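You operate a simulated robot arm through the tools that you are given. There is no shell and no other tool.

You run a simulated two-armed robot. Do the job below in one go: nothing can be reset, and whatever is moved stays where it is left.

JOB
Supper is over: turn the grill to 0, switch it off, slide both pans out.

Only the result counts: the job must be done as asked and must still hold three seconds after the hand-in. Knocking over, shifting, dropping, spilling or breaking anything else fails it.

ROBOT AND FRAMES
Two 7-joint arms with two-finger parallel grippers on one trunk that stands fixed in place. Base frame: the origin is at the foot of the trunk, x ahead of it, y to its left, z up; the work surface is at about z = 750. Readings come in mm, degrees, newtons and seconds.
The left shoulder is at [63, 197, 1129], the right one opposite. With the tool pointing down near the work surface each hand reaches from about 160 to 700 mm from the base axis, measured 20 degrees to its own side. Payload 1.57 kg a hand.
Tool frame (each hand has its own): the origin (TCP) lies between the finger pads and is the grasp point; the fingertips stand 30 mm ahead of it; z points along the fingers, y is the line along which they close. The gripper opens to 110 mm. The fingers are 24 mm wide and 12 mm thick; the gripper's body (48 by 112 mm) begins 78 mm behind the TCP.
Orientation is that of the tool frame in the base frame, as [roll, pitch, yaw] about the fixed x, y, z axes, in that order (R = Rz(yaw) Ry(pitch) Rx(roll)). With the fingers straight down and closing along the base's y, the tool's x points along the base's -x, its y along +y and its z along -z.

CONTROLS
- The arms move only by the tool jog_arm. It takes "left_plan", "right_plan" or both (then of equal length, played together; a hand with none holds still); each is a list of rows, each a list of 6 numbers: the shift along the tool's x, y, z in cm, then the turn, a rotation vector about the tool's x, y, z in degrees. In form: [[tx, ty, tz, wx, wy, wz], ...]. A call has 1 to 20 rows; each row is the pose to reach, as a shift and turn from the pose commanded when the call began, along the tool's axes at that moment. "left_grip" and "right_grip" are, for a hand that has rows, the opening in per cent of the stroke, from 0 (shut) to 100 (fully open), set as the call begins (left out, the last holds). A row lasts 0.2 s, in which the tool goes at most 50 mm and 8.6 degrees; a call with a longer step from one row to the next is refused whole, and so is a gripper value outside its range. Where a pose cannot be reached the arm comes as near as it can. A force on the tool above 40 N (or 10 N above the force at the start of the call, whichever is more), or a blocked arm, ends the call early, and 0.2 s more pass. Each finger travels about 72 mm/s and halts on what it meets, pressing with about 21 N; the grip force reading is that of the motor and also rises with nothing between the fingers. The clock runs only during rows and for 0.2 s after the last one: add rows that repeat a pose to give the fingers time. The reply holds the time, the measured pose of the TCP, the force on the tool along the base axes, the opening and the grip force, in the units named above and with some noise, with the torque about the TCP (base axes, N m) and any sound that the robot's microphone picked up.
- Cameras (640 x 400 px; columns grow to the right, rows downward): "scene" is now at [98, -1, 1700.9]; the picture's right is [0.00, -1.00, -0.00], its down [-0.88, -0.00, -0.48] and it looks along [0.48, 0.00, -0.88] (base axes); focal length 316 px, centre (320, 200). "left" rides on the left gripper at [70, -16, -141] in its tool frame; the picture's right is [0.23, 0.97, 0.00], its down [-0.85, 0.20, -0.48] and it looks along [-0.47, 0.11, 0.88] (tool axes); focal length 222 px, centre (320, 200). "right" rides on the right gripper at [70, 16, -141] in its tool frame; the picture's right is [-0.23, 0.97, 0.00], its down [-0.85, -0.20, -0.48] and it looks along [-0.47, -0.11, 0.88] (tool axes); focal length 222 px, centre (320, 200). There is no depth. A picture from a camera that has moved, and an enlarged one, comes with that camera's place and axes in the base frame and with its lens.
- capture(camera): a new picture of that camera. The clock stands still meanwhile.
- lift_body(by): slides the trunk up (or, below 0, down) by that many mm; the arms and the scene camera ride with it, the base frame stays. It gives what a move gives, with no picture.
- aim_head(pan, tilt): turns the head with the scene camera to pan (to the left, within 86 degrees either way) and tilt (down, from -29 to 69), counted from straight ahead of the robot. It gives what a move gives.
- zoom(camera, box): a new picture of the part [left, top, right, bottom] of that camera's present view, enlarged. The clock stands still meanwhile.
- sign_off(): hands the job in; it is judged then, once.

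Nothing tells you positions but the pictures and the camera data. Unless the task says otherwise, let go and move clear before handing in.

The tools are called as name(argument=value, ...) on one line, values as JSON. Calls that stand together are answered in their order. jog_arm: Moves the arms, as the interface text tells. Its arguments: {"type":"object","properties":{"left_plan":{"type":"array","items":{"type":"array","items":{"type":"number"}}},"left_grip":{"type":"number"},"right_plan":{"type":"array","items":{"type":"array","items":{"type":"number"}}},"right_grip":{"type":"number"}},"required":[]} The other tools are called the same way: lift_body (by) moves the trunk up or down; aim_head (pan, tilt) turns the head that bears the scene camera; capture (camera) takes a picture; zoom (camera, box) takes an enlarged picture of a part of a camera's view; sign_off () hands the job in.

At the start:

```text
time: 0.0
left_tool_pos: [435.5, 114.0, 1119.7]
left_orientation: [-180.0, -0.1, -180.0]
left_ft_force: [0.0, 0.6, -0.9]
left_ft_torque: [-0.01, -0.02, 0.02]
left_grip_width: 109.9
left_finger_force: 0.0
right_tool_pos: [510.7, -240.7, 1069.9]
right_orientation: [180.0, -0.1, -179.9]
right_ft_force: [0.3, -0.1, -0.2]
right_ft_torque: [-0.03, -0.01, 0.02]
right_grip_width: 110.0
right_finger_force: 0.0
trunk travel left (down, up): [-725.0, 265.0]
head pan, tilt (commanded): [0.3, 61.1]
```

scene: 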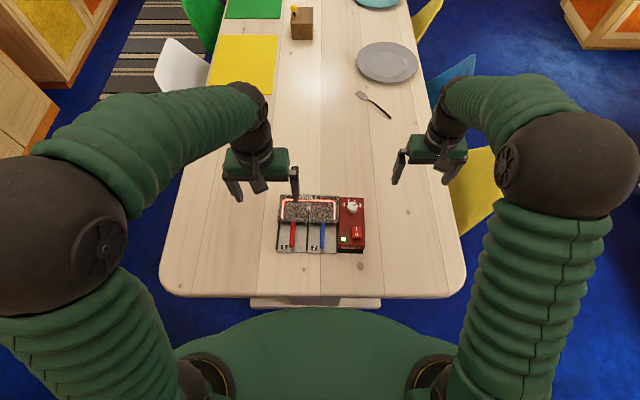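
right: 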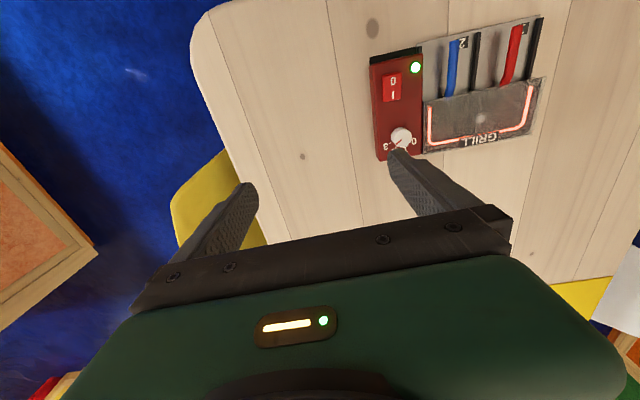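
left: 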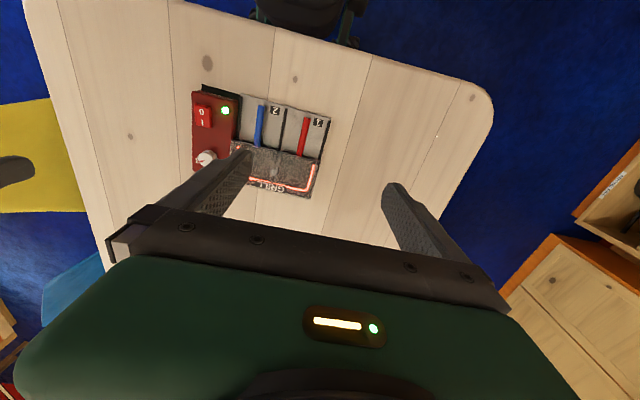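

I see a small raclette-like grill on the near part of the table, with a red control box on its right carrying a white knob and a red rocker switch, and two pans with red and blue handles pointing toward me. I'll zoom in for details first.

zoom(camera="scene", box=[260, 180, 380, 260])

zoom(camera="right", box=[350, 10, 560, 170])

zoom(camera="left", box=[170, 70, 350, 210])

```text
5.00 times, centred on (320, 220) of scene
camera zoom: at [98.0, -1.0, 1700.9], right [0.0, -1.0, 0.0], down [-0.88, 0.0, -0.48], along [0.48, 0.0, -0.88], focal length 1582 px, centre (320, 100)
```

zoom: 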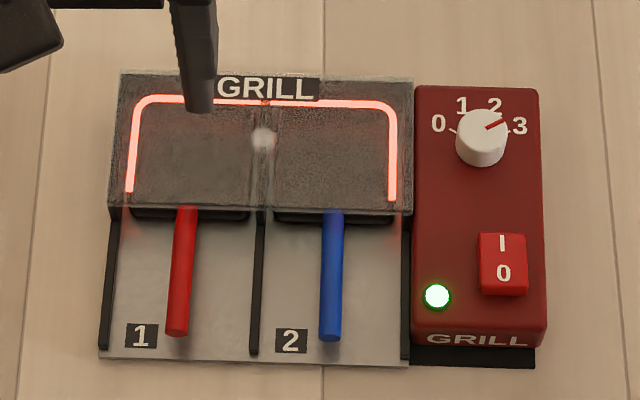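

```text
2.50 times, centred on (455, 90) of right
camera zoom: at [441.7, -223.4, 1210.9], right [0.23, 0.97, 0.0], down [0.86, -0.2, 0.48], along [0.47, -0.11, -0.88], focal length 555 px, centre (-18, 475)
```

zoom: 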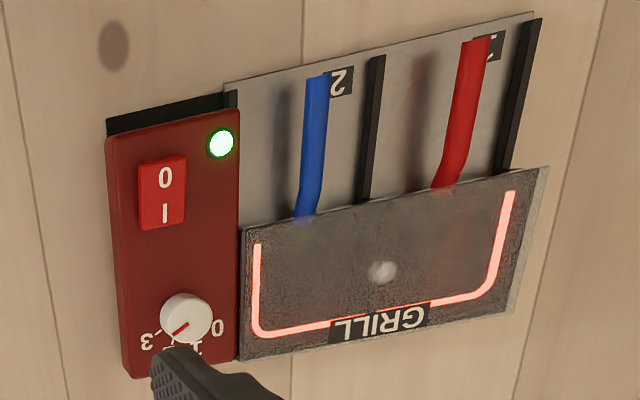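

```text
2.86 times, centred on (260, 140) of left
camera zoom: at [366.4, 99.5, 1261.7], right [-0.23, 0.97, 0.0], down [0.86, 0.2, 0.48], along [0.47, 0.11, -0.88], focal length 635 px, centre (491, 371)
```

zoom: 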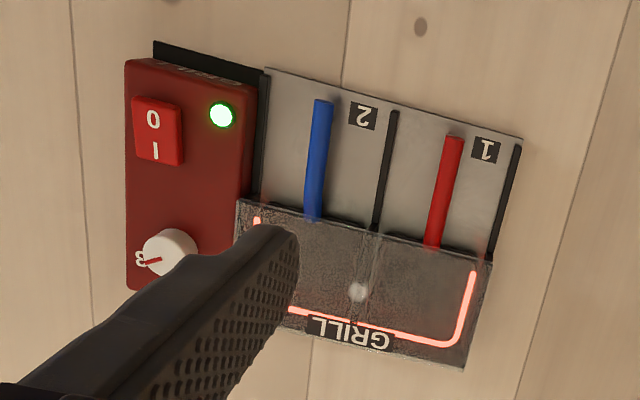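

The knob pointer seems near 3 and the lamp is lit. I'll zoom in tighter on the knob, the switch and the pan handles to measure them.

zoom(camera="scene", box=[334, 194, 372, 218])

zoom(camera="scene", box=[334, 222, 372, 256])

zoom(camera="right", box=[364, 40, 434, 164])

```text
16.00 times, centred on (353, 206) of scene
camera zoom: at [98.0, -1.0, 1700.9], right [0.0, -1.0, 0.0], down [-0.88, 0.0, -0.48], along [0.48, 0.0, -0.88], focal length 5062 px, centre (-208, 104)
```

zoom: 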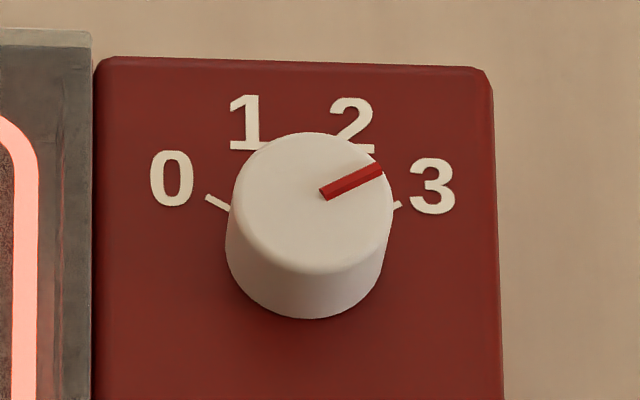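

```text
11.76 times, centred on (353, 239) of scene
camera zoom: at [98.0, -1.0, 1700.9], right [0.0, -1.0, 0.0], down [-0.88, 0.0, -0.48], along [0.48, 0.0, -0.88], focal length 3722 px, centre (-68, -259)
```

zoom: 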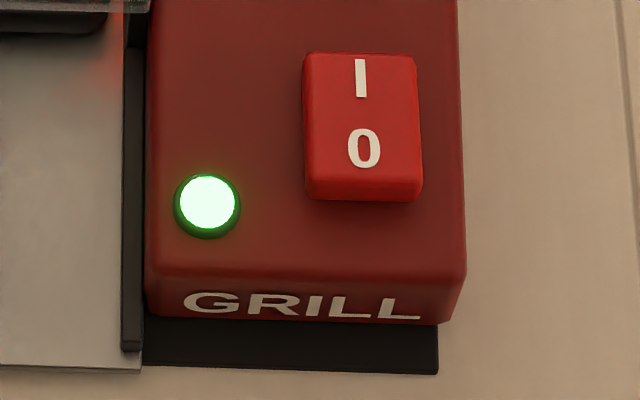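

```text
3.23 times, centred on (399, 102) of right
camera zoom: at [441.7, -223.4, 1210.9], right [0.23, 0.97, 0.0], down [0.86, -0.2, 0.48], along [0.47, -0.11, -0.88], focal length 716 px, centre (65, 516)
```

zoom: 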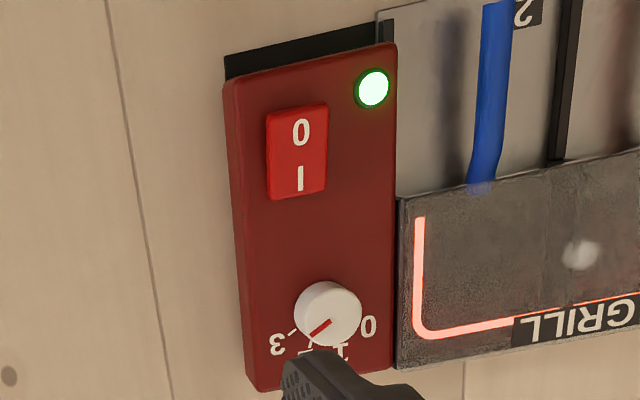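

The knob points at 3 (about 30° above the right), with 0 at about 150°, so it needs about 120° anticlockwise. I'll bring the right hand over the knob for a close look.

jog_arm(right_plan=[[-0.6, 2.8, 2.2, 0, 0, 0], [-1.2, 5.5, 4.4, 0, 0, 0], [-1.8, 8.3, 6.6, 0, 0, 0], [-2.4, 11, 8.8, 0, 0, 0], [-3, 13.8, 11, 0, 0, 0], [-3, 13.8, 11, 0, 0, 0]])

capture(camera="right")

capture(camera="scene")

```text
time: 1.4
left_tool_pos: [434.1, 115.3, 1120.0]
left_orientation: [180.0, 0.1, 180.0]
left_ft_force: [-0.6, 0.0, -0.6]
left_ft_torque: [0.0, 0.0, 0.04]
left_grip_width: 109.9
left_finger_force: 0.1
right_tool_pos: [539.8, -101.5, 960.1]
right_orientation: [-180.0, 0.2, -179.9]
right_ft_force: [-1.2, -0.9, 0.4]
right_ft_torque: [0.0, -0.01, 0.01]
right_grip_width: 110.1
right_finger_force: 0.0
trunk travel left (down, up): [-725.0, 265.0]
head pan, tilt (commanded): [0.3, 61.1]
```

```text
taken
camera right: at [469.8, -84.2, 1102.2], right [0.23, 0.97, 0.0], down [0.85, -0.2, 0.48], along [0.47, -0.11, -0.88], focal length 222 px, centre (320, 200)
```

right: 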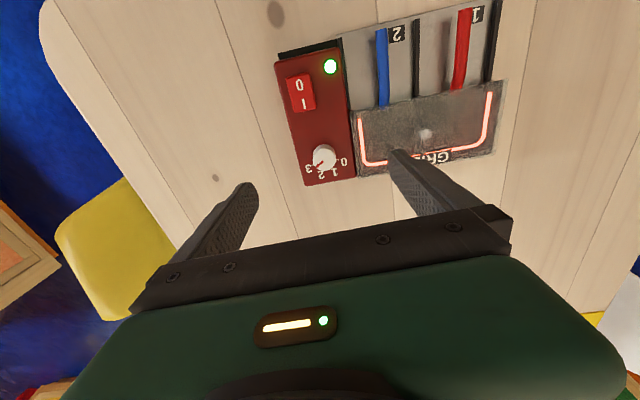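

```text
taken
camera scene: at [97.8, 0.3, 1701.0], right [0.0, -1.0, 0.0], down [-0.88, 0.0, -0.48], along [0.48, 0.0, -0.88], focal length 316 px, centre (320, 200)
```

scene: 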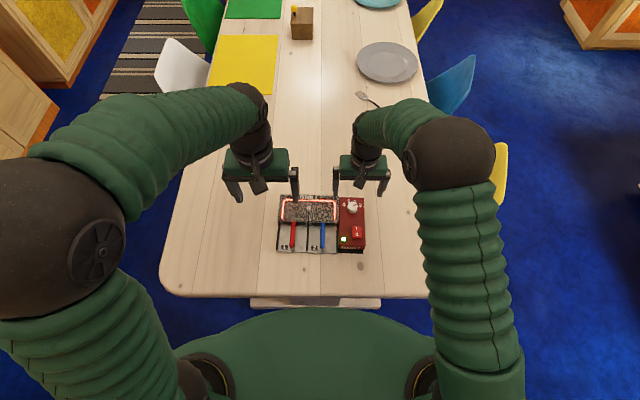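

The right hand is above the control box and the knob is clearly visible. I'll zoom in to triangulate precisely.

zoom(camera="right", box=[270, 40, 370, 190])

zoom(camera="right", box=[340, 0, 520, 180])

zoom(camera="scene", box=[270, 180, 380, 260])

```text
2.67 times, centred on (320, 115) of right
camera zoom: at [469.8, -84.2, 1102.2], right [0.23, 0.97, 0.0], down [0.85, -0.2, 0.48], along [0.47, -0.11, -0.88], focal length 592 px, centre (320, 427)
```

zoom: 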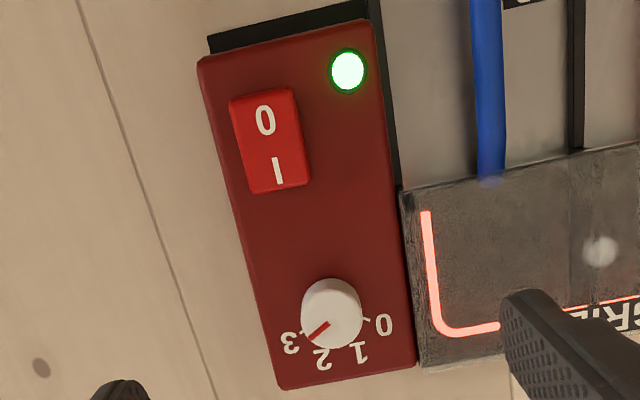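

```text
2.22 times, centred on (430, 90) of right
camera zoom: at [469.8, -84.2, 1102.2], right [0.23, 0.97, 0.0], down [0.85, -0.2, 0.48], along [0.47, -0.11, -0.88], focal length 494 px, centre (76, 444)
```

zoom: 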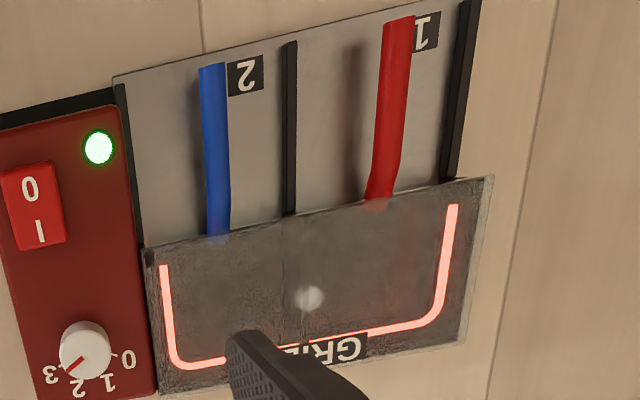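

```text
5.00 times, centred on (325, 220) of scene
camera zoom: at [97.8, 0.3, 1701.0], right [0.0, -1.0, 0.0], down [-0.88, 0.0, -0.48], along [0.48, 0.0, -0.88], focal length 1582 px, centre (295, 100)
```

zoom: 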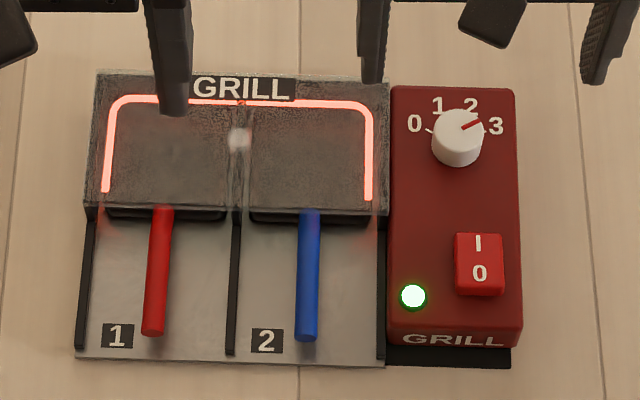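

Triangulating from both cameras puts the knob top at about (565, -101, 815), about 32 mm wide and 19 mm tall, on a box top at about z 795. The grill cover's edge is at y about -56. I'll go above the knob with the hand pre-turned 60° and the gripper half closed.

jog_arm(right_plan=[[-0.3, 0, 1, 0, 0, 7.5], [-0.6, 0, 2, 0, 0, 15], [-0.9, 0, 3, 0, 0, 22.5], [-1.2, 0.05, 4, 0, 0, 30], [-1.5, 0.05, 5, 0, 0, 37.5], [-1.8, 0.1, 6, 0, 0, 45], [-2.1, 0.1, 7, 0, 0, 52.5], [-2.5, 0.1, 9, 0, 0, 60], [-2.5, 0.1, 9, 0, 0, 60]], right_grip=46)

capture(camera="right")

zoom(camera="scene", box=[320, 160, 400, 220])

```text
time: 3.4
left_tool_pos: [434.1, 115.5, 1120.1]
left_orientation: [-179.9, 0.1, -180.0]
left_ft_force: [-0.3, -1.0, 0.5]
left_ft_torque: [-0.02, 0.0, -0.01]
left_grip_width: 110.2
left_finger_force: 0.1
right_tool_pos: [564.9, -100.5, 869.7]
right_orientation: [-179.9, 0.0, 119.9]
right_ft_force: [0.2, 0.8, 0.3]
right_ft_torque: [0.02, 0.04, 0.01]
right_grip_width: 50.7
right_finger_force: 0.0
trunk travel left (down, up): [-725.0, 265.0]
head pan, tilt (commanded): [0.3, 61.1]
```

```text
taken
camera right: at [543.9, -31.5, 1011.8], right [0.96, 0.29, 0.0], down [0.25, -0.84, 0.48], along [0.14, -0.46, -0.88], focal length 222 px, centre (320, 200)
```

right: 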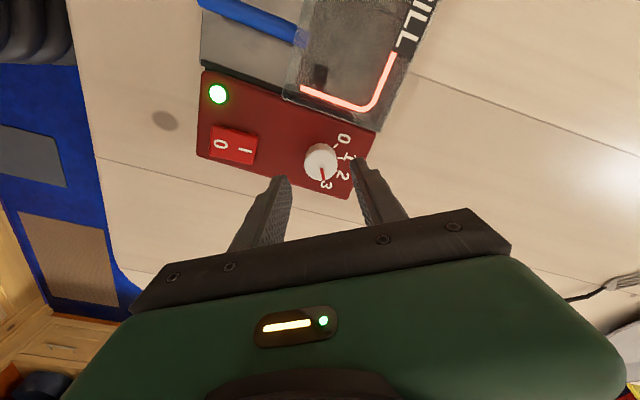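

```text
6.67 times, centred on (360, 190) of scene
camera zoom: at [98.3, 0.0, 1700.9], right [0.0, -1.0, 0.0], down [-0.88, 0.0, -0.48], along [0.48, 0.0, -0.88], focal length 2109 px, centre (53, 267)
```

zoom: 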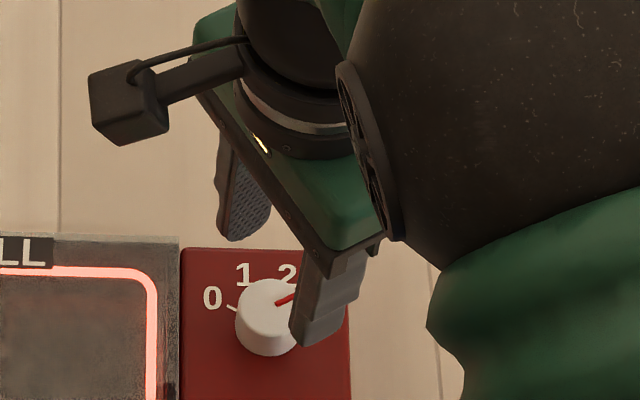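

The hand is centred over the knob, and the projection agrees to within about 2 mm. I'll descend so the fingertips stop just above the box top, then check.

jog_arm(right_plan=[[0, 0, 1, 0, 0, 0], [0, 0, 2, 0, 0, 0], [0, 0, 3, 0, 0, 0], [0, 0, 3.6, 0, 0, 0], [0, 0, 3.9, 0, 0, 0], [0, 0, 3.9, 0, 0, 0]])

capture(camera="right")

zoom(camera="scene", box=[320, 170, 400, 230])

```text
time: 4.8
left_tool_pos: [433.9, 115.5, 1119.9]
left_orientation: [-179.9, 0.0, 179.9]
left_ft_force: [-1.0, 0.0, 0.0]
left_ft_torque: [-0.02, 0.02, 0.03]
left_grip_width: 110.0
left_finger_force: 0.0
right_tool_pos: [564.2, -101.0, 830.3]
right_orientation: [180.0, 0.0, 120.0]
right_ft_force: [1.2, -0.6, -0.5]
right_ft_torque: [0.0, 0.0, 0.01]
right_grip_width: 50.5
right_finger_force: 0.1
trunk travel left (down, up): [-725.0, 265.0]
head pan, tilt (commanded): [0.3, 61.1]
```

```text
taken
camera right: at [544.5, -31.8, 972.0], right [0.96, 0.29, 0.0], down [0.25, -0.84, 0.48], along [0.14, -0.46, -0.88], focal length 222 px, centre (320, 200)
```

right: 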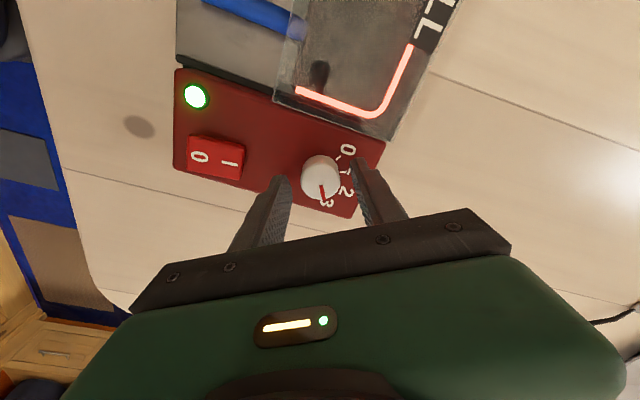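

```text
6.67 times, centred on (360, 200) of scene
camera zoom: at [98.4, 0.0, 1700.9], right [0.0, -1.0, 0.0], down [-0.88, 0.0, -0.48], along [0.48, 0.0, -0.88], focal length 2109 px, centre (53, 200)
```

zoom: 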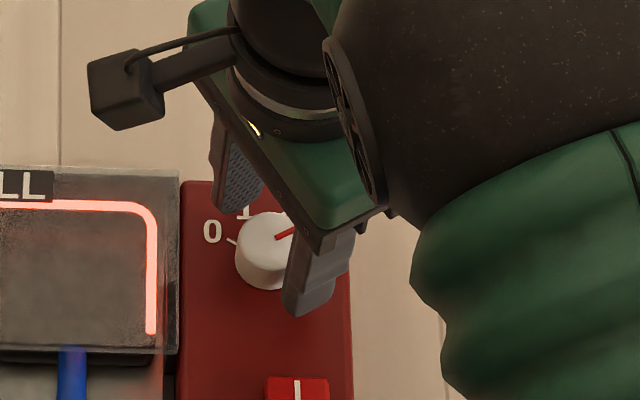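

The fingers straddle the knob with no contact. I'll close on it.

jog_arm(right_plan=[[0, 0, 0, 0, 0, 0], [0, 0, 0, 0, 0, 0], [0, 0, 0, 0, 0, 0]], right_grip=0)

```text
time: 5.6
left_tool_pos: [435.5, 116.1, 1120.4]
left_orientation: [-180.0, -0.1, 179.9]
left_ft_force: [0.6, -0.3, -0.1]
left_ft_torque: [0.01, 0.0, 0.03]
left_grip_width: 109.9
left_finger_force: 0.1
right_tool_pos: [565.7, -99.7, 830.1]
right_orientation: [-180.0, 0.1, 120.0]
right_ft_force: [-0.2, 0.7, -0.3]
right_ft_torque: [0.04, -0.17, 0.03]
right_grip_width: 31.6
right_finger_force: 21.2
trunk travel left (down, up): [-725.0, 265.0]
head pan, tilt (commanded): [0.3, 61.1]
```

The knob is gripped (31.6 mm). Now I'll turn it 120° anticlockwise in small steps.

jog_arm(right_plan=[[0, 0, 0, 0, 0, -8], [0, 0, 0, 0, 0, -16], [0, 0, 0, 0, 0, -24], [0, 0, 0, 0, 0, -32], [0, 0, 0, 0, 0, -40], [0, 0, 0, 0, 0, -48], [0, 0, 0, 0, 0, -56], [0, 0, 0, 0, 0, -60], [0, 0, 0, 0, 0, -60]], right_grip=0)

zoom(camera="scene", box=[320, 170, 400, 230])

capture(camera="right")

```text
time: 7.6
left_tool_pos: [434.0, 115.8, 1120.9]
left_orientation: [-180.0, 0.0, -179.9]
left_ft_force: [-0.3, 0.5, 0.1]
left_ft_torque: [0.03, -0.03, 0.0]
left_grip_width: 110.2
left_finger_force: 0.0
right_tool_pos: [565.1, -101.4, 830.4]
right_orientation: [-179.9, 0.0, -179.9]
right_ft_force: [-0.4, 0.2, 0.5]
right_ft_torque: [0.13, -0.11, -0.02]
right_grip_width: 31.7
right_finger_force: 21.1
trunk travel left (down, up): [-725.0, 265.0]
head pan, tilt (commanded): [0.3, 61.1]
```

```text
6.67 times, centred on (360, 200) of scene
camera zoom: at [99.5, -0.7, 1700.8], right [0.0, -1.0, 0.0], down [-0.88, 0.0, -0.48], along [0.48, 0.0, -0.88], focal length 2109 px, centre (53, 200)
```

zoom: 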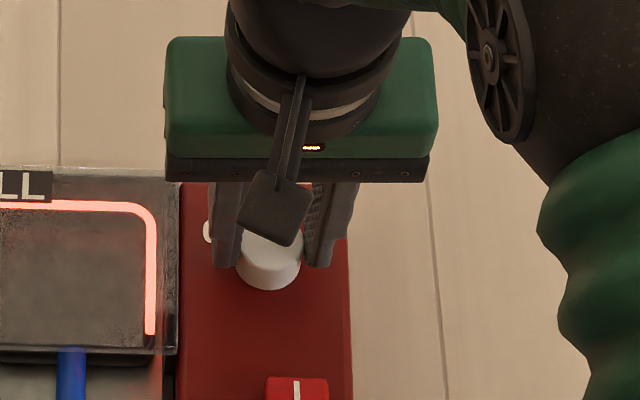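

```text
taken
camera right: at [495.7, -84.3, 972.1], right [0.23, 0.97, 0.0], down [0.86, -0.2, 0.48], along [0.47, -0.11, -0.88], focal length 222 px, centre (320, 200)
```

right: 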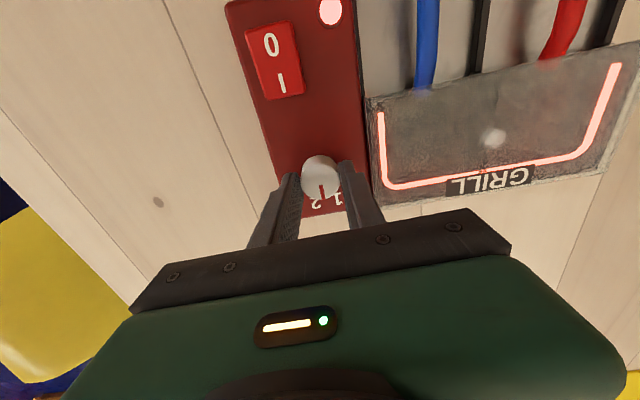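

The knob turns with the hand and now points between 1 and 2; the lamp seems to have changed colour. I'll continue another 60°.

jog_arm(right_plan=[[0, 0, 0, 0, 0, -8], [0, 0, 0, 0, 0, -16], [0, 0, 0, 0, 0, -24], [0, 0, 0, 0, 0, -32], [0, 0, 0, 0, 0, -40], [0, 0, 0, 0, 0, -48], [0, 0, 0, 0, 0, -54], [0, 0, 0, 0, 0, -60], [0, 0, 0, 0, 0, -60]], right_grip=0)

zoom(camera="scene", box=[320, 170, 400, 230])

capture(camera="right")

```text
time: 9.6
left_tool_pos: [435.5, 114.1, 1119.7]
left_orientation: [179.9, 0.0, -179.9]
left_ft_force: [-0.1, 0.4, -1.9]
left_ft_torque: [-0.01, -0.02, -0.01]
left_grip_width: 109.8
left_finger_force: 0.1
right_tool_pos: [566.3, -101.4, 830.1]
right_orientation: [-179.9, 0.0, -119.9]
right_ft_force: [1.4, -0.3, -0.2]
right_ft_torque: [0.05, 0.08, 0.0]
right_grip_width: 31.7
right_finger_force: 20.9
trunk travel left (down, up): [-725.0, 265.0]
head pan, tilt (commanded): [0.3, 61.1]
```

```text
6.67 times, centred on (360, 200) of scene
camera zoom: at [99.5, -0.6, 1700.8], right [0.0, -1.0, 0.0], down [-0.88, 0.0, -0.48], along [0.48, 0.0, -0.88], focal length 2109 px, centre (53, 200)
```

zoom: 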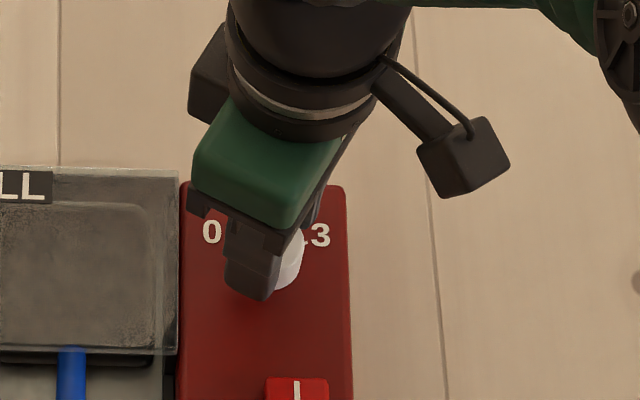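

```text
taken
camera right: at [516.7, -153.0, 972.2], right [-0.73, 0.68, 0.0], down [0.6, 0.64, 0.48], along [0.33, 0.35, -0.88], focal length 222 px, centre (320, 200)
```

right: 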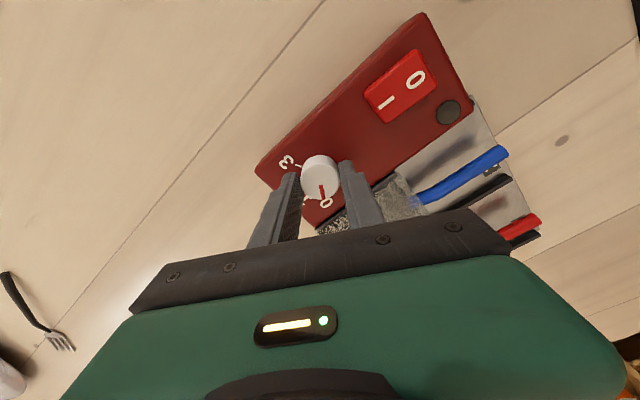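

The heater glow is gone and the lamp is dark; the pointer looks to be at 0. I'll zoom in to check before releasing.

zoom(camera="right", box=[270, 135, 370, 215])

zoom(camera="right", box=[350, 10, 480, 140])

```text
5.00 times, centred on (320, 175) of right
camera zoom: at [516.7, -153.0, 972.2], right [-0.73, 0.68, 0.0], down [0.6, 0.64, 0.48], along [0.33, 0.35, -0.88], focal length 1111 px, centre (320, 325)
```

zoom: 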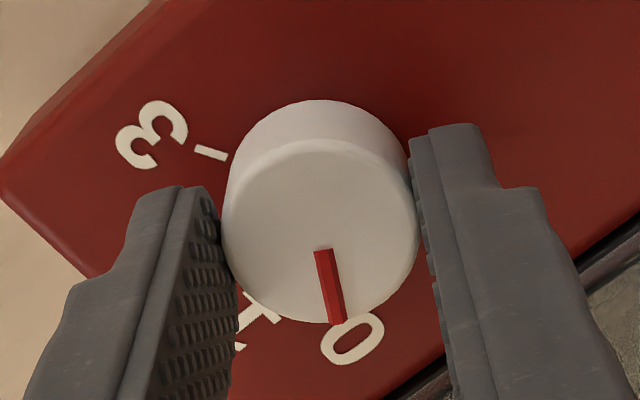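

```text
3.08 times, centred on (415, 75) of right
camera zoom: at [516.7, -153.0, 972.2], right [-0.73, 0.68, 0.0], down [0.6, 0.64, 0.48], along [0.33, 0.35, -0.88], focal length 684 px, centre (28, 585)
```

zoom: 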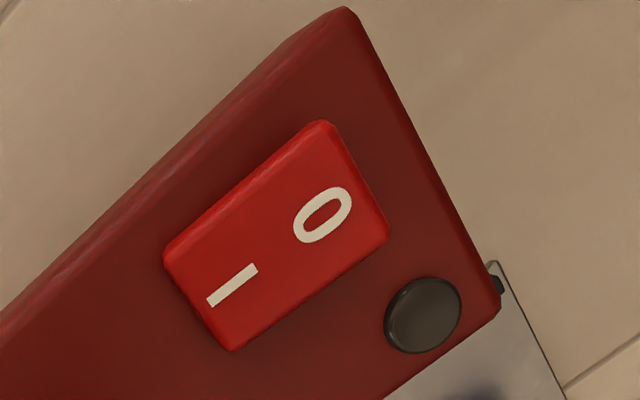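

The pointer is close to 0 by eye (about 148° against about 150°). I'll nudge a further 3° to see if there is an end stop, watching the torque.

jog_arm(right_plan=[[0, 0, 0, 0, 0, -1.5], [0, 0, 0, 0, 0, -3], [0, 0, 0, 0, 0, -3]], right_grip=0)

zoom(camera="right", box=[270, 135, 370, 215])

```text
time: 10.4
left_tool_pos: [435.8, 115.1, 1120.2]
left_orientation: [-180.0, -0.1, -180.0]
left_ft_force: [0.5, 0.5, 0.4]
left_ft_torque: [-0.01, -0.01, 0.02]
left_grip_width: 110.0
left_finger_force: 0.1
right_tool_pos: [564.1, -102.3, 830.9]
right_orientation: [179.9, 0.0, -117.0]
right_ft_force: [0.2, -0.5, 0.1]
right_ft_torque: [-0.04, -0.09, -0.13]
right_grip_width: 31.7
right_finger_force: 21.1
trunk travel left (down, up): [-725.0, 265.0]
head pan, tilt (commanded): [0.3, 61.1]
```

```text
5.00 times, centred on (320, 175) of right
camera zoom: at [519.4, -155.5, 972.3], right [-0.76, 0.64, 0.0], down [0.57, 0.67, 0.48], along [0.31, 0.37, -0.88], focal length 1111 px, centre (320, 325)
```

zoom: 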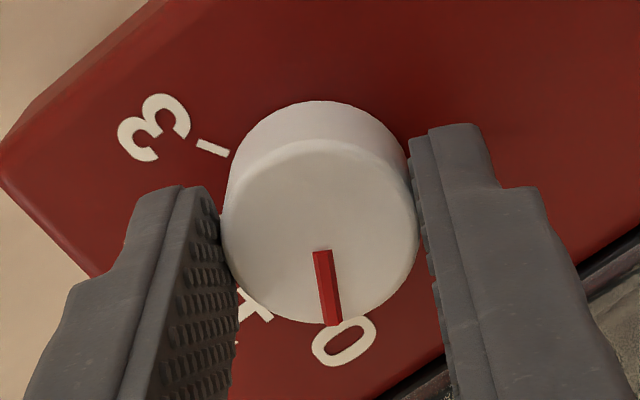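

The torque rose and the knob stopped following, so it is at its end stop at 0. I'll release and lift straight up.

jog_arm(right_plan=[[0, 0, 0, 0, 0, 0], [0, 0, 0, 0, 0, 0], [0, 0, -1, 0, 0, 0], [0, 0, -3, 0, 0, 0], [0, 0, -5, 0, 0, 0], [0, 0, -7, 0, 0, 0], [0, 0, -7, 0, 0, 0]], right_grip=46)

capture(camera="right")

zoom(camera="scene", box=[334, 194, 372, 218])

```text
time: 12.0
left_tool_pos: [434.9, 115.4, 1120.0]
left_orientation: [180.0, 0.1, 180.0]
left_ft_force: [0.4, -0.2, -0.3]
left_ft_torque: [-0.04, -0.03, -0.02]
left_grip_width: 109.9
left_finger_force: 0.0
right_tool_pos: [564.7, -101.7, 901.5]
right_orientation: [-180.0, 0.1, -117.0]
right_ft_force: [-0.9, -0.8, 0.0]
right_ft_torque: [-0.02, -0.01, -0.01]
right_grip_width: 50.7
right_finger_force: 0.3
trunk travel left (down, up): [-725.0, 265.0]
head pan, tilt (commanded): [0.3, 61.1]
```

```text
taken
camera right: at [519.0, -155.7, 1042.3], right [-0.76, 0.64, 0.0], down [0.57, 0.67, 0.48], along [0.31, 0.37, -0.88], focal length 222 px, centre (320, 200)
```

right: 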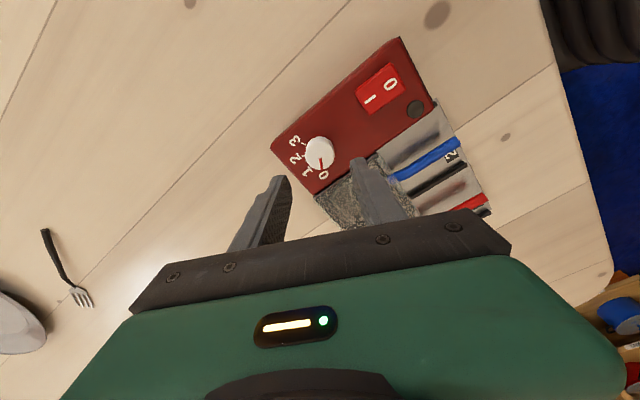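

```text
16.00 times, centred on (353, 206) of scene
camera zoom: at [98.6, -0.4, 1700.9], right [0.0, -1.0, 0.0], down [-0.88, 0.0, -0.48], along [0.48, 0.0, -0.88], focal length 5062 px, centre (-208, 104)
```

zoom: 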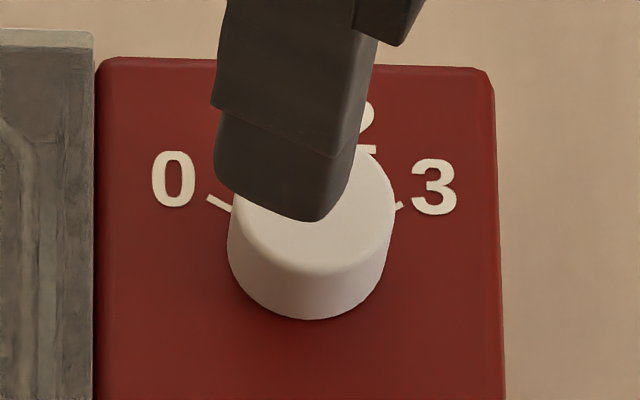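

The hand is clear and the knob sits at 0. The rocker's "0" end is at about (472, -110, 806), so next I'll square up the right hand, close it, and hover over that end.

jog_arm(right_plan=[[0.66, 1.04, 0, 0, 0, 7.875], [1.32, 2.09, 0, 0, 0, 15.75], [1.98, 3.13, 0.5, 0, 0, 23.63], [2.64, 4.17, 1, 0, 0, 31.5], [3.29, 5.21, 1.5, 0, 0, 39.38], [3.95, 6.26, 2, 0, 0, 47.25], [4.61, 7.3, 2.5, 0, 0, 55.13], [5.27, 8.34, 3, 0, 0, 63], [5.27, 8.34, 3, 0, 0, 63]], right_grip=0)

capture(camera="right")

zoom(camera="scene", box=[310, 190, 400, 260])

```text
time: 14.0
left_tool_pos: [434.2, 114.8, 1118.8]
left_orientation: [179.9, 0.0, 179.9]
left_ft_force: [0.2, 0.4, 0.4]
left_ft_torque: [0.02, 0.01, -0.02]
left_grip_width: 110.1
left_finger_force: 0.0
right_tool_pos: [468.2, -109.9, 871.3]
right_orientation: [180.0, -0.1, 179.9]
right_ft_force: [-0.2, 0.5, 0.2]
right_ft_torque: [-0.01, -0.02, -0.01]
right_grip_width: 0.1
right_finger_force: 21.1
trunk travel left (down, up): [-725.0, 265.0]
head pan, tilt (commanded): [0.3, 61.1]
```

```text
taken
camera right: at [397.2, -92.9, 1011.9], right [0.23, 0.97, 0.0], down [0.85, -0.2, 0.48], along [0.47, -0.11, -0.88], focal length 222 px, centre (320, 200)
```

right: 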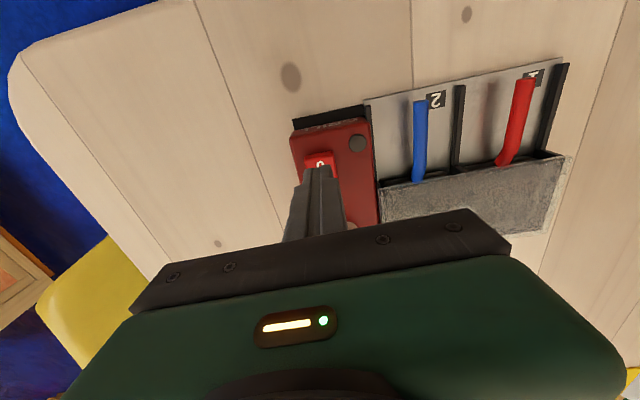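

```text
5.71 times, centred on (355, 225) of scene
camera zoom: at [98.3, -0.2, 1700.9], right [0.0, -1.0, 0.0], down [-0.88, 0.0, -0.48], along [0.48, 0.0, -0.88], focal length 1808 px, centre (120, 57)
```

zoom: 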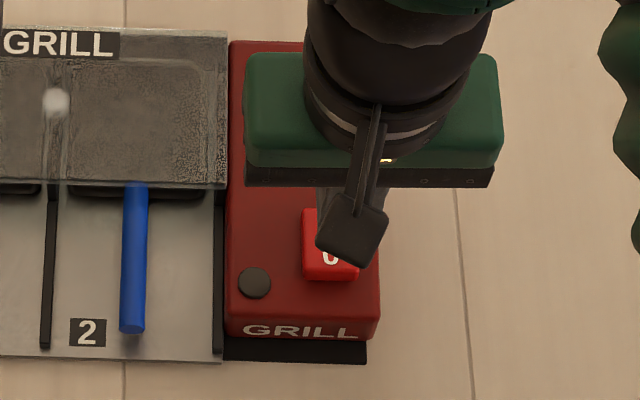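

The closed fingertips are over the "0" end. I'll shift 8 mm toward the robot for better leverage on the rocker, then descend in small steps to just above it.

jog_arm(right_plan=[[0.8, 0, 1, 0, 0, 0], [0.8, 0, 2, 0, 0, 0], [0.8, 0, 2.8, 0, 0, 0], [0.8, 0, 3.2, 0, 0, 0], [0.8, 0, 3.2, 0, 0, 0]])

zoom(camera="scene", box=[310, 190, 400, 260])

zoom(camera="right", box=[270, 90, 400, 230])

```text
time: 15.2
left_tool_pos: [433.8, 115.9, 1120.9]
left_orientation: [-180.0, 0.0, -180.0]
left_ft_force: [-0.2, -0.7, 0.1]
left_ft_torque: [-0.01, -0.03, -0.01]
left_grip_width: 109.8
left_finger_force: 0.1
right_tool_pos: [458.9, -109.8, 839.3]
right_orientation: [179.9, 0.0, -179.9]
right_ft_force: [-0.4, -0.2, 0.1]
right_ft_torque: [-0.01, 0.01, -0.03]
right_grip_width: 0.1
right_finger_force: 21.1
trunk travel left (down, up): [-725.0, 265.0]
head pan, tilt (commanded): [0.3, 61.1]
```

```text
5.71 times, centred on (355, 225) of scene
camera zoom: at [98.2, -0.2, 1700.9], right [0.0, -1.0, 0.0], down [-0.88, 0.0, -0.48], along [0.48, 0.0, -0.88], focal length 1808 px, centre (120, 57)
```

zoom: 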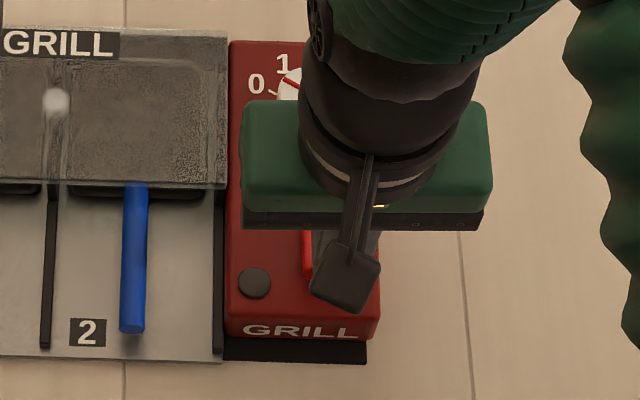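

```text
2.86 times, centred on (335, 160) of right
camera zoom: at [389.6, -93.1, 980.4], right [0.23, 0.97, 0.0], down [0.85, -0.2, 0.48], along [0.47, -0.11, -0.88], focal length 635 px, centre (277, 314)
```

zoom: 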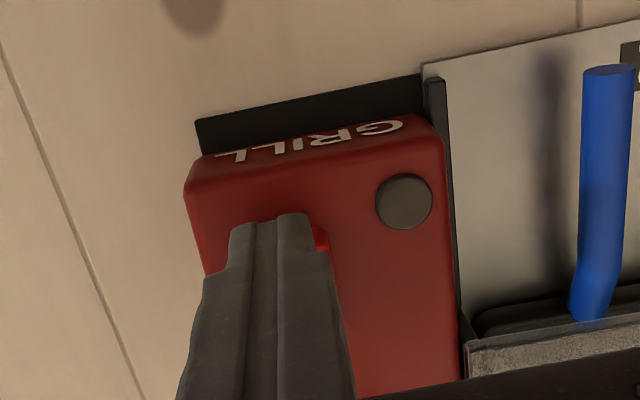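

There's no contact yet and the fingertips are just above the rocker's near end. I'll press down gradually.

jog_arm(right_plan=[[0, 0, 0.2, 0, 0, 0], [0, 0, 0.4, 0, 0, 0], [0, 0, 0.5, 0, 0, 0], [0, 0, 0.6, 0, 0, 0], [0, 0, 0.6, 0, 0, 0]])

```text
time: 16.4
left_tool_pos: [434.4, 116.3, 1120.1]
left_orientation: [-180.0, 0.0, -180.0]
left_ft_force: [0.4, 0.2, 0.0]
left_ft_torque: [0.01, 0.01, -0.01]
left_grip_width: 110.0
left_finger_force: 0.1
right_tool_pos: [460.4, -109.3, 832.7]
right_orientation: [180.0, 0.0, 180.0]
right_ft_force: [-0.6, -0.1, -0.2]
right_ft_torque: [0.0, 0.0, -0.01]
right_grip_width: 0.0
right_finger_force: 21.3
trunk travel left (down, up): [-725.0, 265.0]
head pan, tilt (commanded): [0.3, 61.1]
```

No force yet, so I'll continue in small steps, watching the force.

jog_arm(right_plan=[[0, 0, 0.1, 0, 0, 0], [0, 0, 0.2, 0, 0, 0], [0, 0, 0.2, 0, 0, 0]])

zoom(camera="right", box=[270, 90, 400, 230])

zoom(camera="scene", box=[334, 222, 372, 256])

```text
time: 17.2
left_tool_pos: [435.3, 116.3, 1121.2]
left_orientation: [-180.0, 0.0, -180.0]
left_ft_force: [-0.4, 0.2, 0.2]
left_ft_torque: [0.0, 0.02, 0.03]
left_grip_width: 109.7
left_finger_force: 0.1
right_tool_pos: [458.9, -108.7, 831.7]
right_orientation: [180.0, 0.1, -180.0]
right_ft_force: [-0.8, -0.3, 6.5]
right_ft_torque: [-0.04, -0.07, 0.04]
right_grip_width: 0.1
right_finger_force: 20.8
trunk travel left (down, up): [-725.0, 265.0]
head pan, tilt (commanded): [0.3, 61.1]
```

```text
2.86 times, centred on (335, 160) of right
camera zoom: at [389.1, -93.0, 972.8], right [0.23, 0.97, 0.0], down [0.85, -0.2, 0.48], along [0.47, -0.11, -0.88], focal length 635 px, centre (277, 314)
```

zoom: 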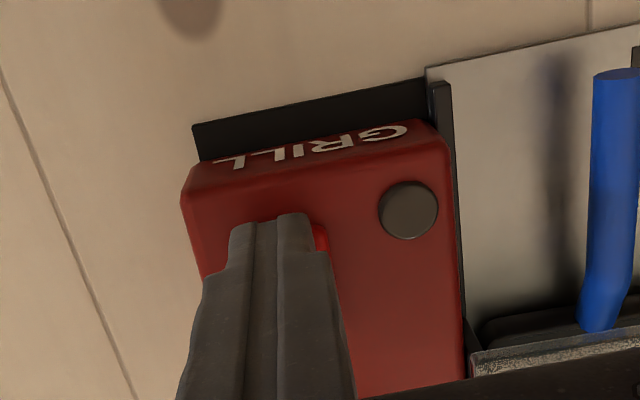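

```text
11.76 times, centred on (353, 239) of scene
camera zoom: at [97.1, 0.0, 1701.1], right [0.0, -1.0, 0.0], down [-0.88, 0.0, -0.48], along [0.48, 0.0, -0.88], focal length 3722 px, centre (-68, -259)
```

zoom: 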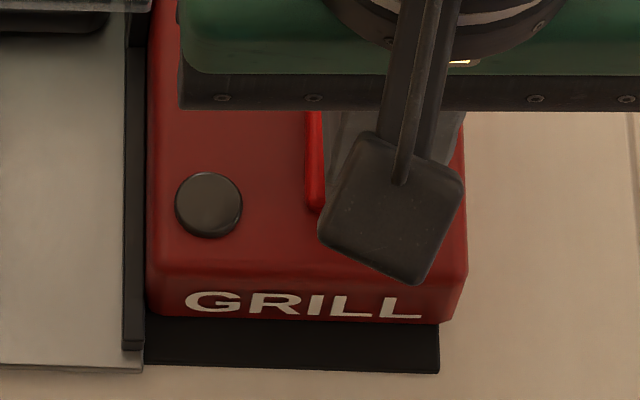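

Contact: about 6.5 N upward on the tip. I'll continue pressing in 1 mm steps.

jog_arm(right_plan=[[0, 0, 0.1, 0, 0, 0], [0, 0, 0.2, 0, 0, 0], [0, 0, 0.2, 0, 0, 0]])

```text
time: 18.0
left_tool_pos: [431.3, 113.8, 1121.8]
left_orientation: [-180.0, 0.1, -180.0]
left_ft_force: [0.5, 0.4, 0.1]
left_ft_torque: [0.0, -0.02, 0.0]
left_grip_width: 110.1
left_finger_force: 0.1
right_tool_pos: [459.7, -110.9, 832.3]
right_orientation: [180.0, 0.3, 179.9]
right_ft_force: [3.5, -3.3, 31.8]
right_ft_torque: [-0.14, -0.46, 0.15]
right_grip_width: 0.4
right_finger_force: 21.5
trunk travel left (down, up): [-725.0, 265.0]
head pan, tilt (commanded): [0.3, 61.1]
```

The force rose to 32 N without further descent, so either the rocker has bottomed out or I'm pressing a hard spot. I'll lift off and look.

jog_arm(right_plan=[[0, 0, -1, 0, 0, 0], [0, 0, -3, 0, 0, 0], [0, 0, -6, 0, 0, 0], [2, -5, -9, 0, 0, 0], [2, -10, -11, 0, 0, 0], [2, -10, -11, 0, 0, 0]])

zoom(camera="scene", box=[334, 222, 372, 256])

capture(camera="right")

capture(camera="left")

```text
refused: row 4 steps farther than a row can; nothing moved
```

```text
11.76 times, centred on (353, 239) of scene
camera zoom: at [93.0, 0.0, 1701.7], right [0.0, -1.0, 0.0], down [-0.87, 0.0, -0.48], along [0.48, 0.0, -0.87], focal length 3722 px, centre (-68, -259)
```

zoom: 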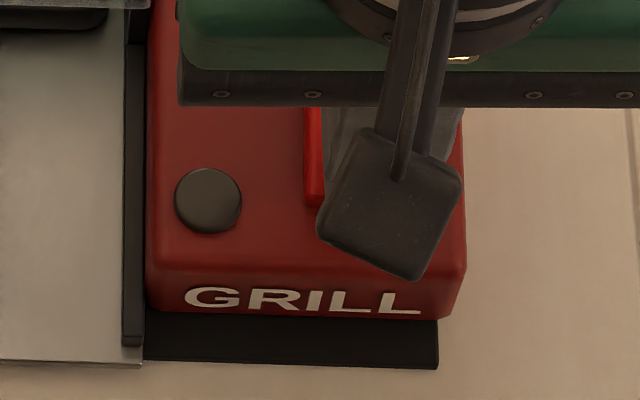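

```text
taken
camera right: at [388.4, -93.0, 972.4], right [0.23, 0.97, 0.0], down [0.85, -0.2, 0.48], along [0.47, -0.11, -0.88], focal length 222 px, centre (320, 200)
```

right: 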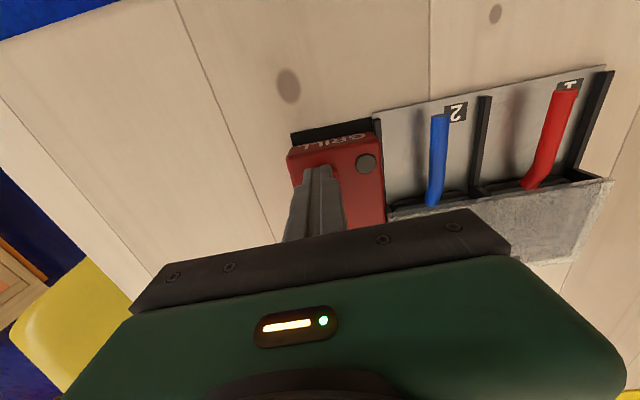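

```text
taken
camera left: at [362.4, 100.3, 1263.3], right [-0.23, 0.97, 0.0], down [0.85, 0.2, 0.48], along [0.47, 0.11, -0.88], focal length 222 px, centre (320, 200)
```

left: 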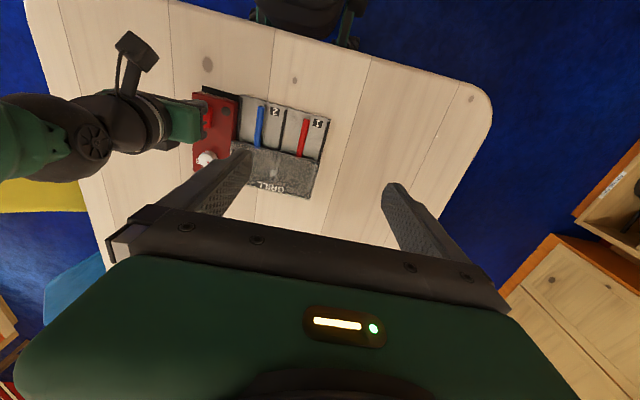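

That plan was refused for too long a step, so nothing moved. I'll lift away with shorter steps.

jog_arm(right_plan=[[0, 0, -1, 0, 0, 0], [0, 0, -3, 0, 0, 0], [0, 0, -6, 0, 0, 0], [0, -3, -8, 0, 0, 0], [0, -6, -10, 0, 0, 0], [0, -10, -11, 0, 0, 0], [0, -10, -11, 0, 0, 0]])

zoom(camera="scene", box=[334, 222, 372, 256])

zoom(camera="scene", box=[334, 194, 372, 218])

capture(camera="right")

```text
time: 19.6
left_tool_pos: [435.2, 113.8, 1120.2]
left_orientation: [-180.0, 0.0, 179.9]
left_ft_force: [-0.2, -0.7, -0.5]
left_ft_torque: [-0.02, 0.02, 0.03]
left_grip_width: 110.0
left_finger_force: 0.1
right_tool_pos: [460.0, -209.4, 940.3]
right_orientation: [180.0, 0.0, 179.9]
right_ft_force: [-0.5, -0.5, 0.1]
right_ft_torque: [-0.02, 0.02, -0.01]
right_grip_width: 0.0
right_finger_force: 20.4
trunk travel left (down, up): [-725.0, 265.0]
head pan, tilt (commanded): [0.3, 61.1]
```

```text
11.76 times, centred on (353, 239) of scene
camera zoom: at [98.6, -1.3, 1700.9], right [0.0, -1.0, 0.0], down [-0.88, 0.0, -0.48], along [0.48, 0.0, -0.88], focal length 3722 px, centre (-68, -259)
```

zoom: 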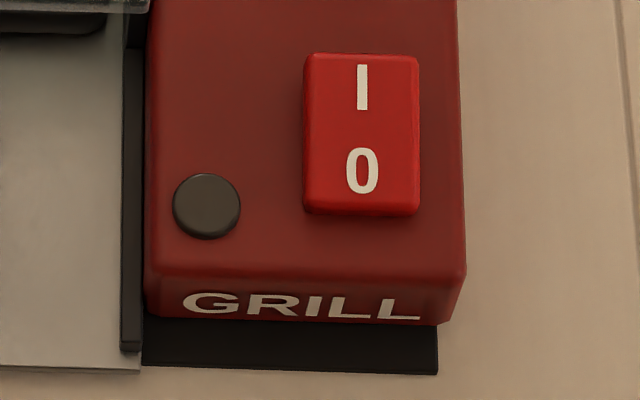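

```text
16.00 times, centred on (353, 206) of scene
camera zoom: at [98.6, -1.3, 1700.9], right [0.0, -1.0, 0.0], down [-0.88, 0.0, -0.48], along [0.48, 0.0, -0.88], focal length 5062 px, centre (-208, 104)
```

zoom: 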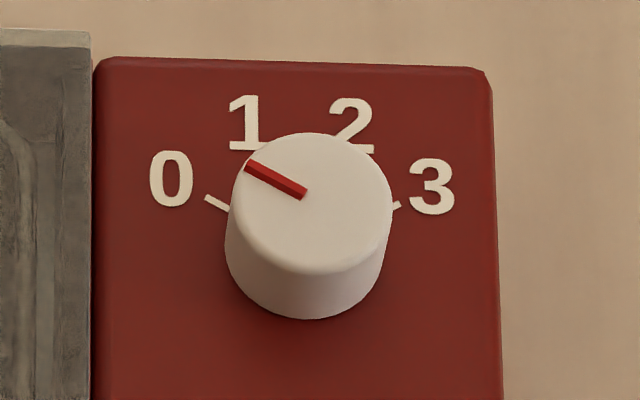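

```text
taken
camera right: at [390.4, -194.0, 1080.7], right [0.23, 0.97, 0.0], down [0.86, -0.2, 0.48], along [0.47, -0.11, -0.88], focal length 222 px, centre (320, 200)
```

right: 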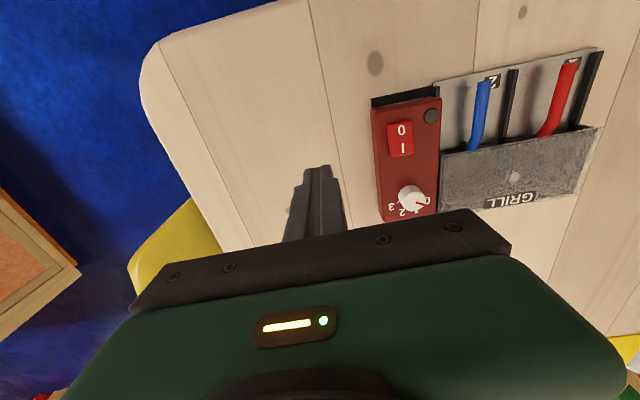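

The rocker has flipped to 0 (its "0" side is now down, lamp dark), the knob points to 0, and the box hasn't moved. Next are the pans: red handle end at about (443, 88, 782), blue at about (440, -5, 783). I'll bring the left hand down above the red handle for a closer look.

jog_arm(left_plan=[[-0.3, -0.6, 4.4, 0, 0, 0], [-0.6, -1.2, 8.8, 0, 0, 0], [-0.9, -1.8, 13.2, 0, 0, 0], [-1.2, -2.4, 17.6, 0, 0, 0], [-1.5, -2.8, 21, 0, 0, 0], [-1.5, -2.8, 22, 0, 0, 0], [-1.5, -2.8, 22, 0, 0, 0]], left_grip=46)

capture(camera="left")

capture(camera="scene")

zoom(camera="right", box=[430, 30, 610, 220])

```text
time: 21.2
left_tool_pos: [449.5, 86.6, 900.9]
left_orientation: [180.0, 0.1, 180.0]
left_ft_force: [0.2, -0.6, 0.4]
left_ft_torque: [0.01, 0.01, -0.01]
left_grip_width: 50.5
left_finger_force: 0.1
right_tool_pos: [459.6, -211.0, 939.8]
right_orientation: [180.0, 0.0, -180.0]
right_ft_force: [-0.2, 0.1, 0.2]
right_ft_torque: [-0.01, -0.02, 0.01]
right_grip_width: 0.0
right_finger_force: 20.9
trunk travel left (down, up): [-725.0, 265.0]
head pan, tilt (commanded): [0.3, 61.1]
```

```text
taken
camera left: at [379.9, 71.6, 1042.7], right [-0.23, 0.97, 0.0], down [0.85, 0.2, 0.48], along [0.47, 0.11, -0.88], focal length 222 px, centre (320, 200)
```

left: 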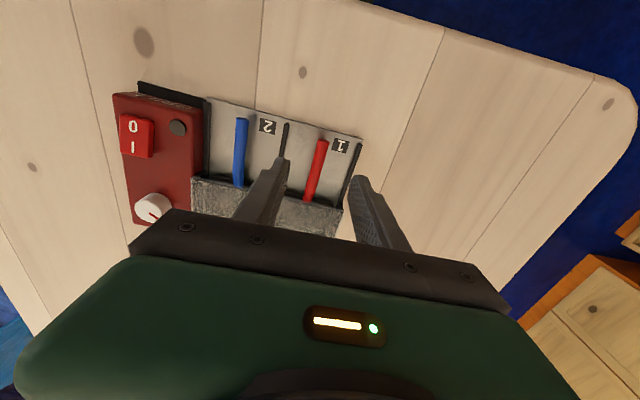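

```text
taken
camera scene: at [98.3, -1.1, 1700.9], right [0.0, -1.0, 0.0], down [-0.88, 0.0, -0.48], along [0.48, 0.0, -0.88], focal length 316 px, centre (320, 200)
```

scene: 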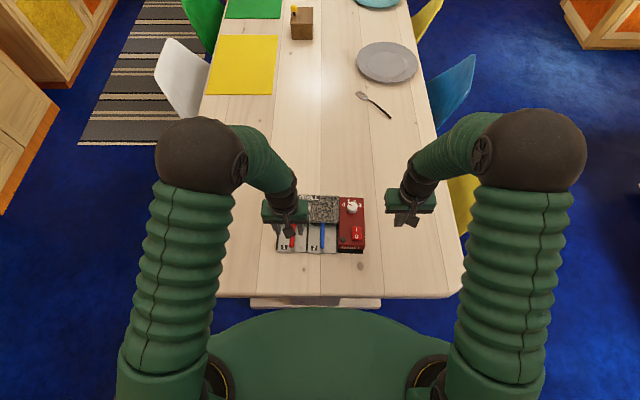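

```text
2.11 times, centred on (520, 125) of right
camera zoom: at [389.8, -193.6, 1080.9], right [0.23, 0.97, 0.0], down [0.85, -0.2, 0.48], along [0.47, -0.11, -0.88], focal length 468 px, centre (-101, 358)
```

zoom: 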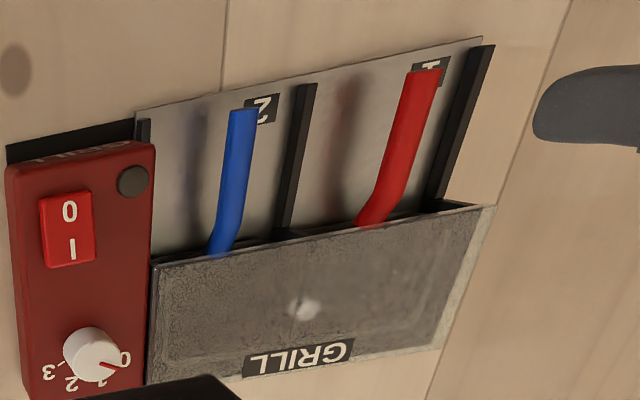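

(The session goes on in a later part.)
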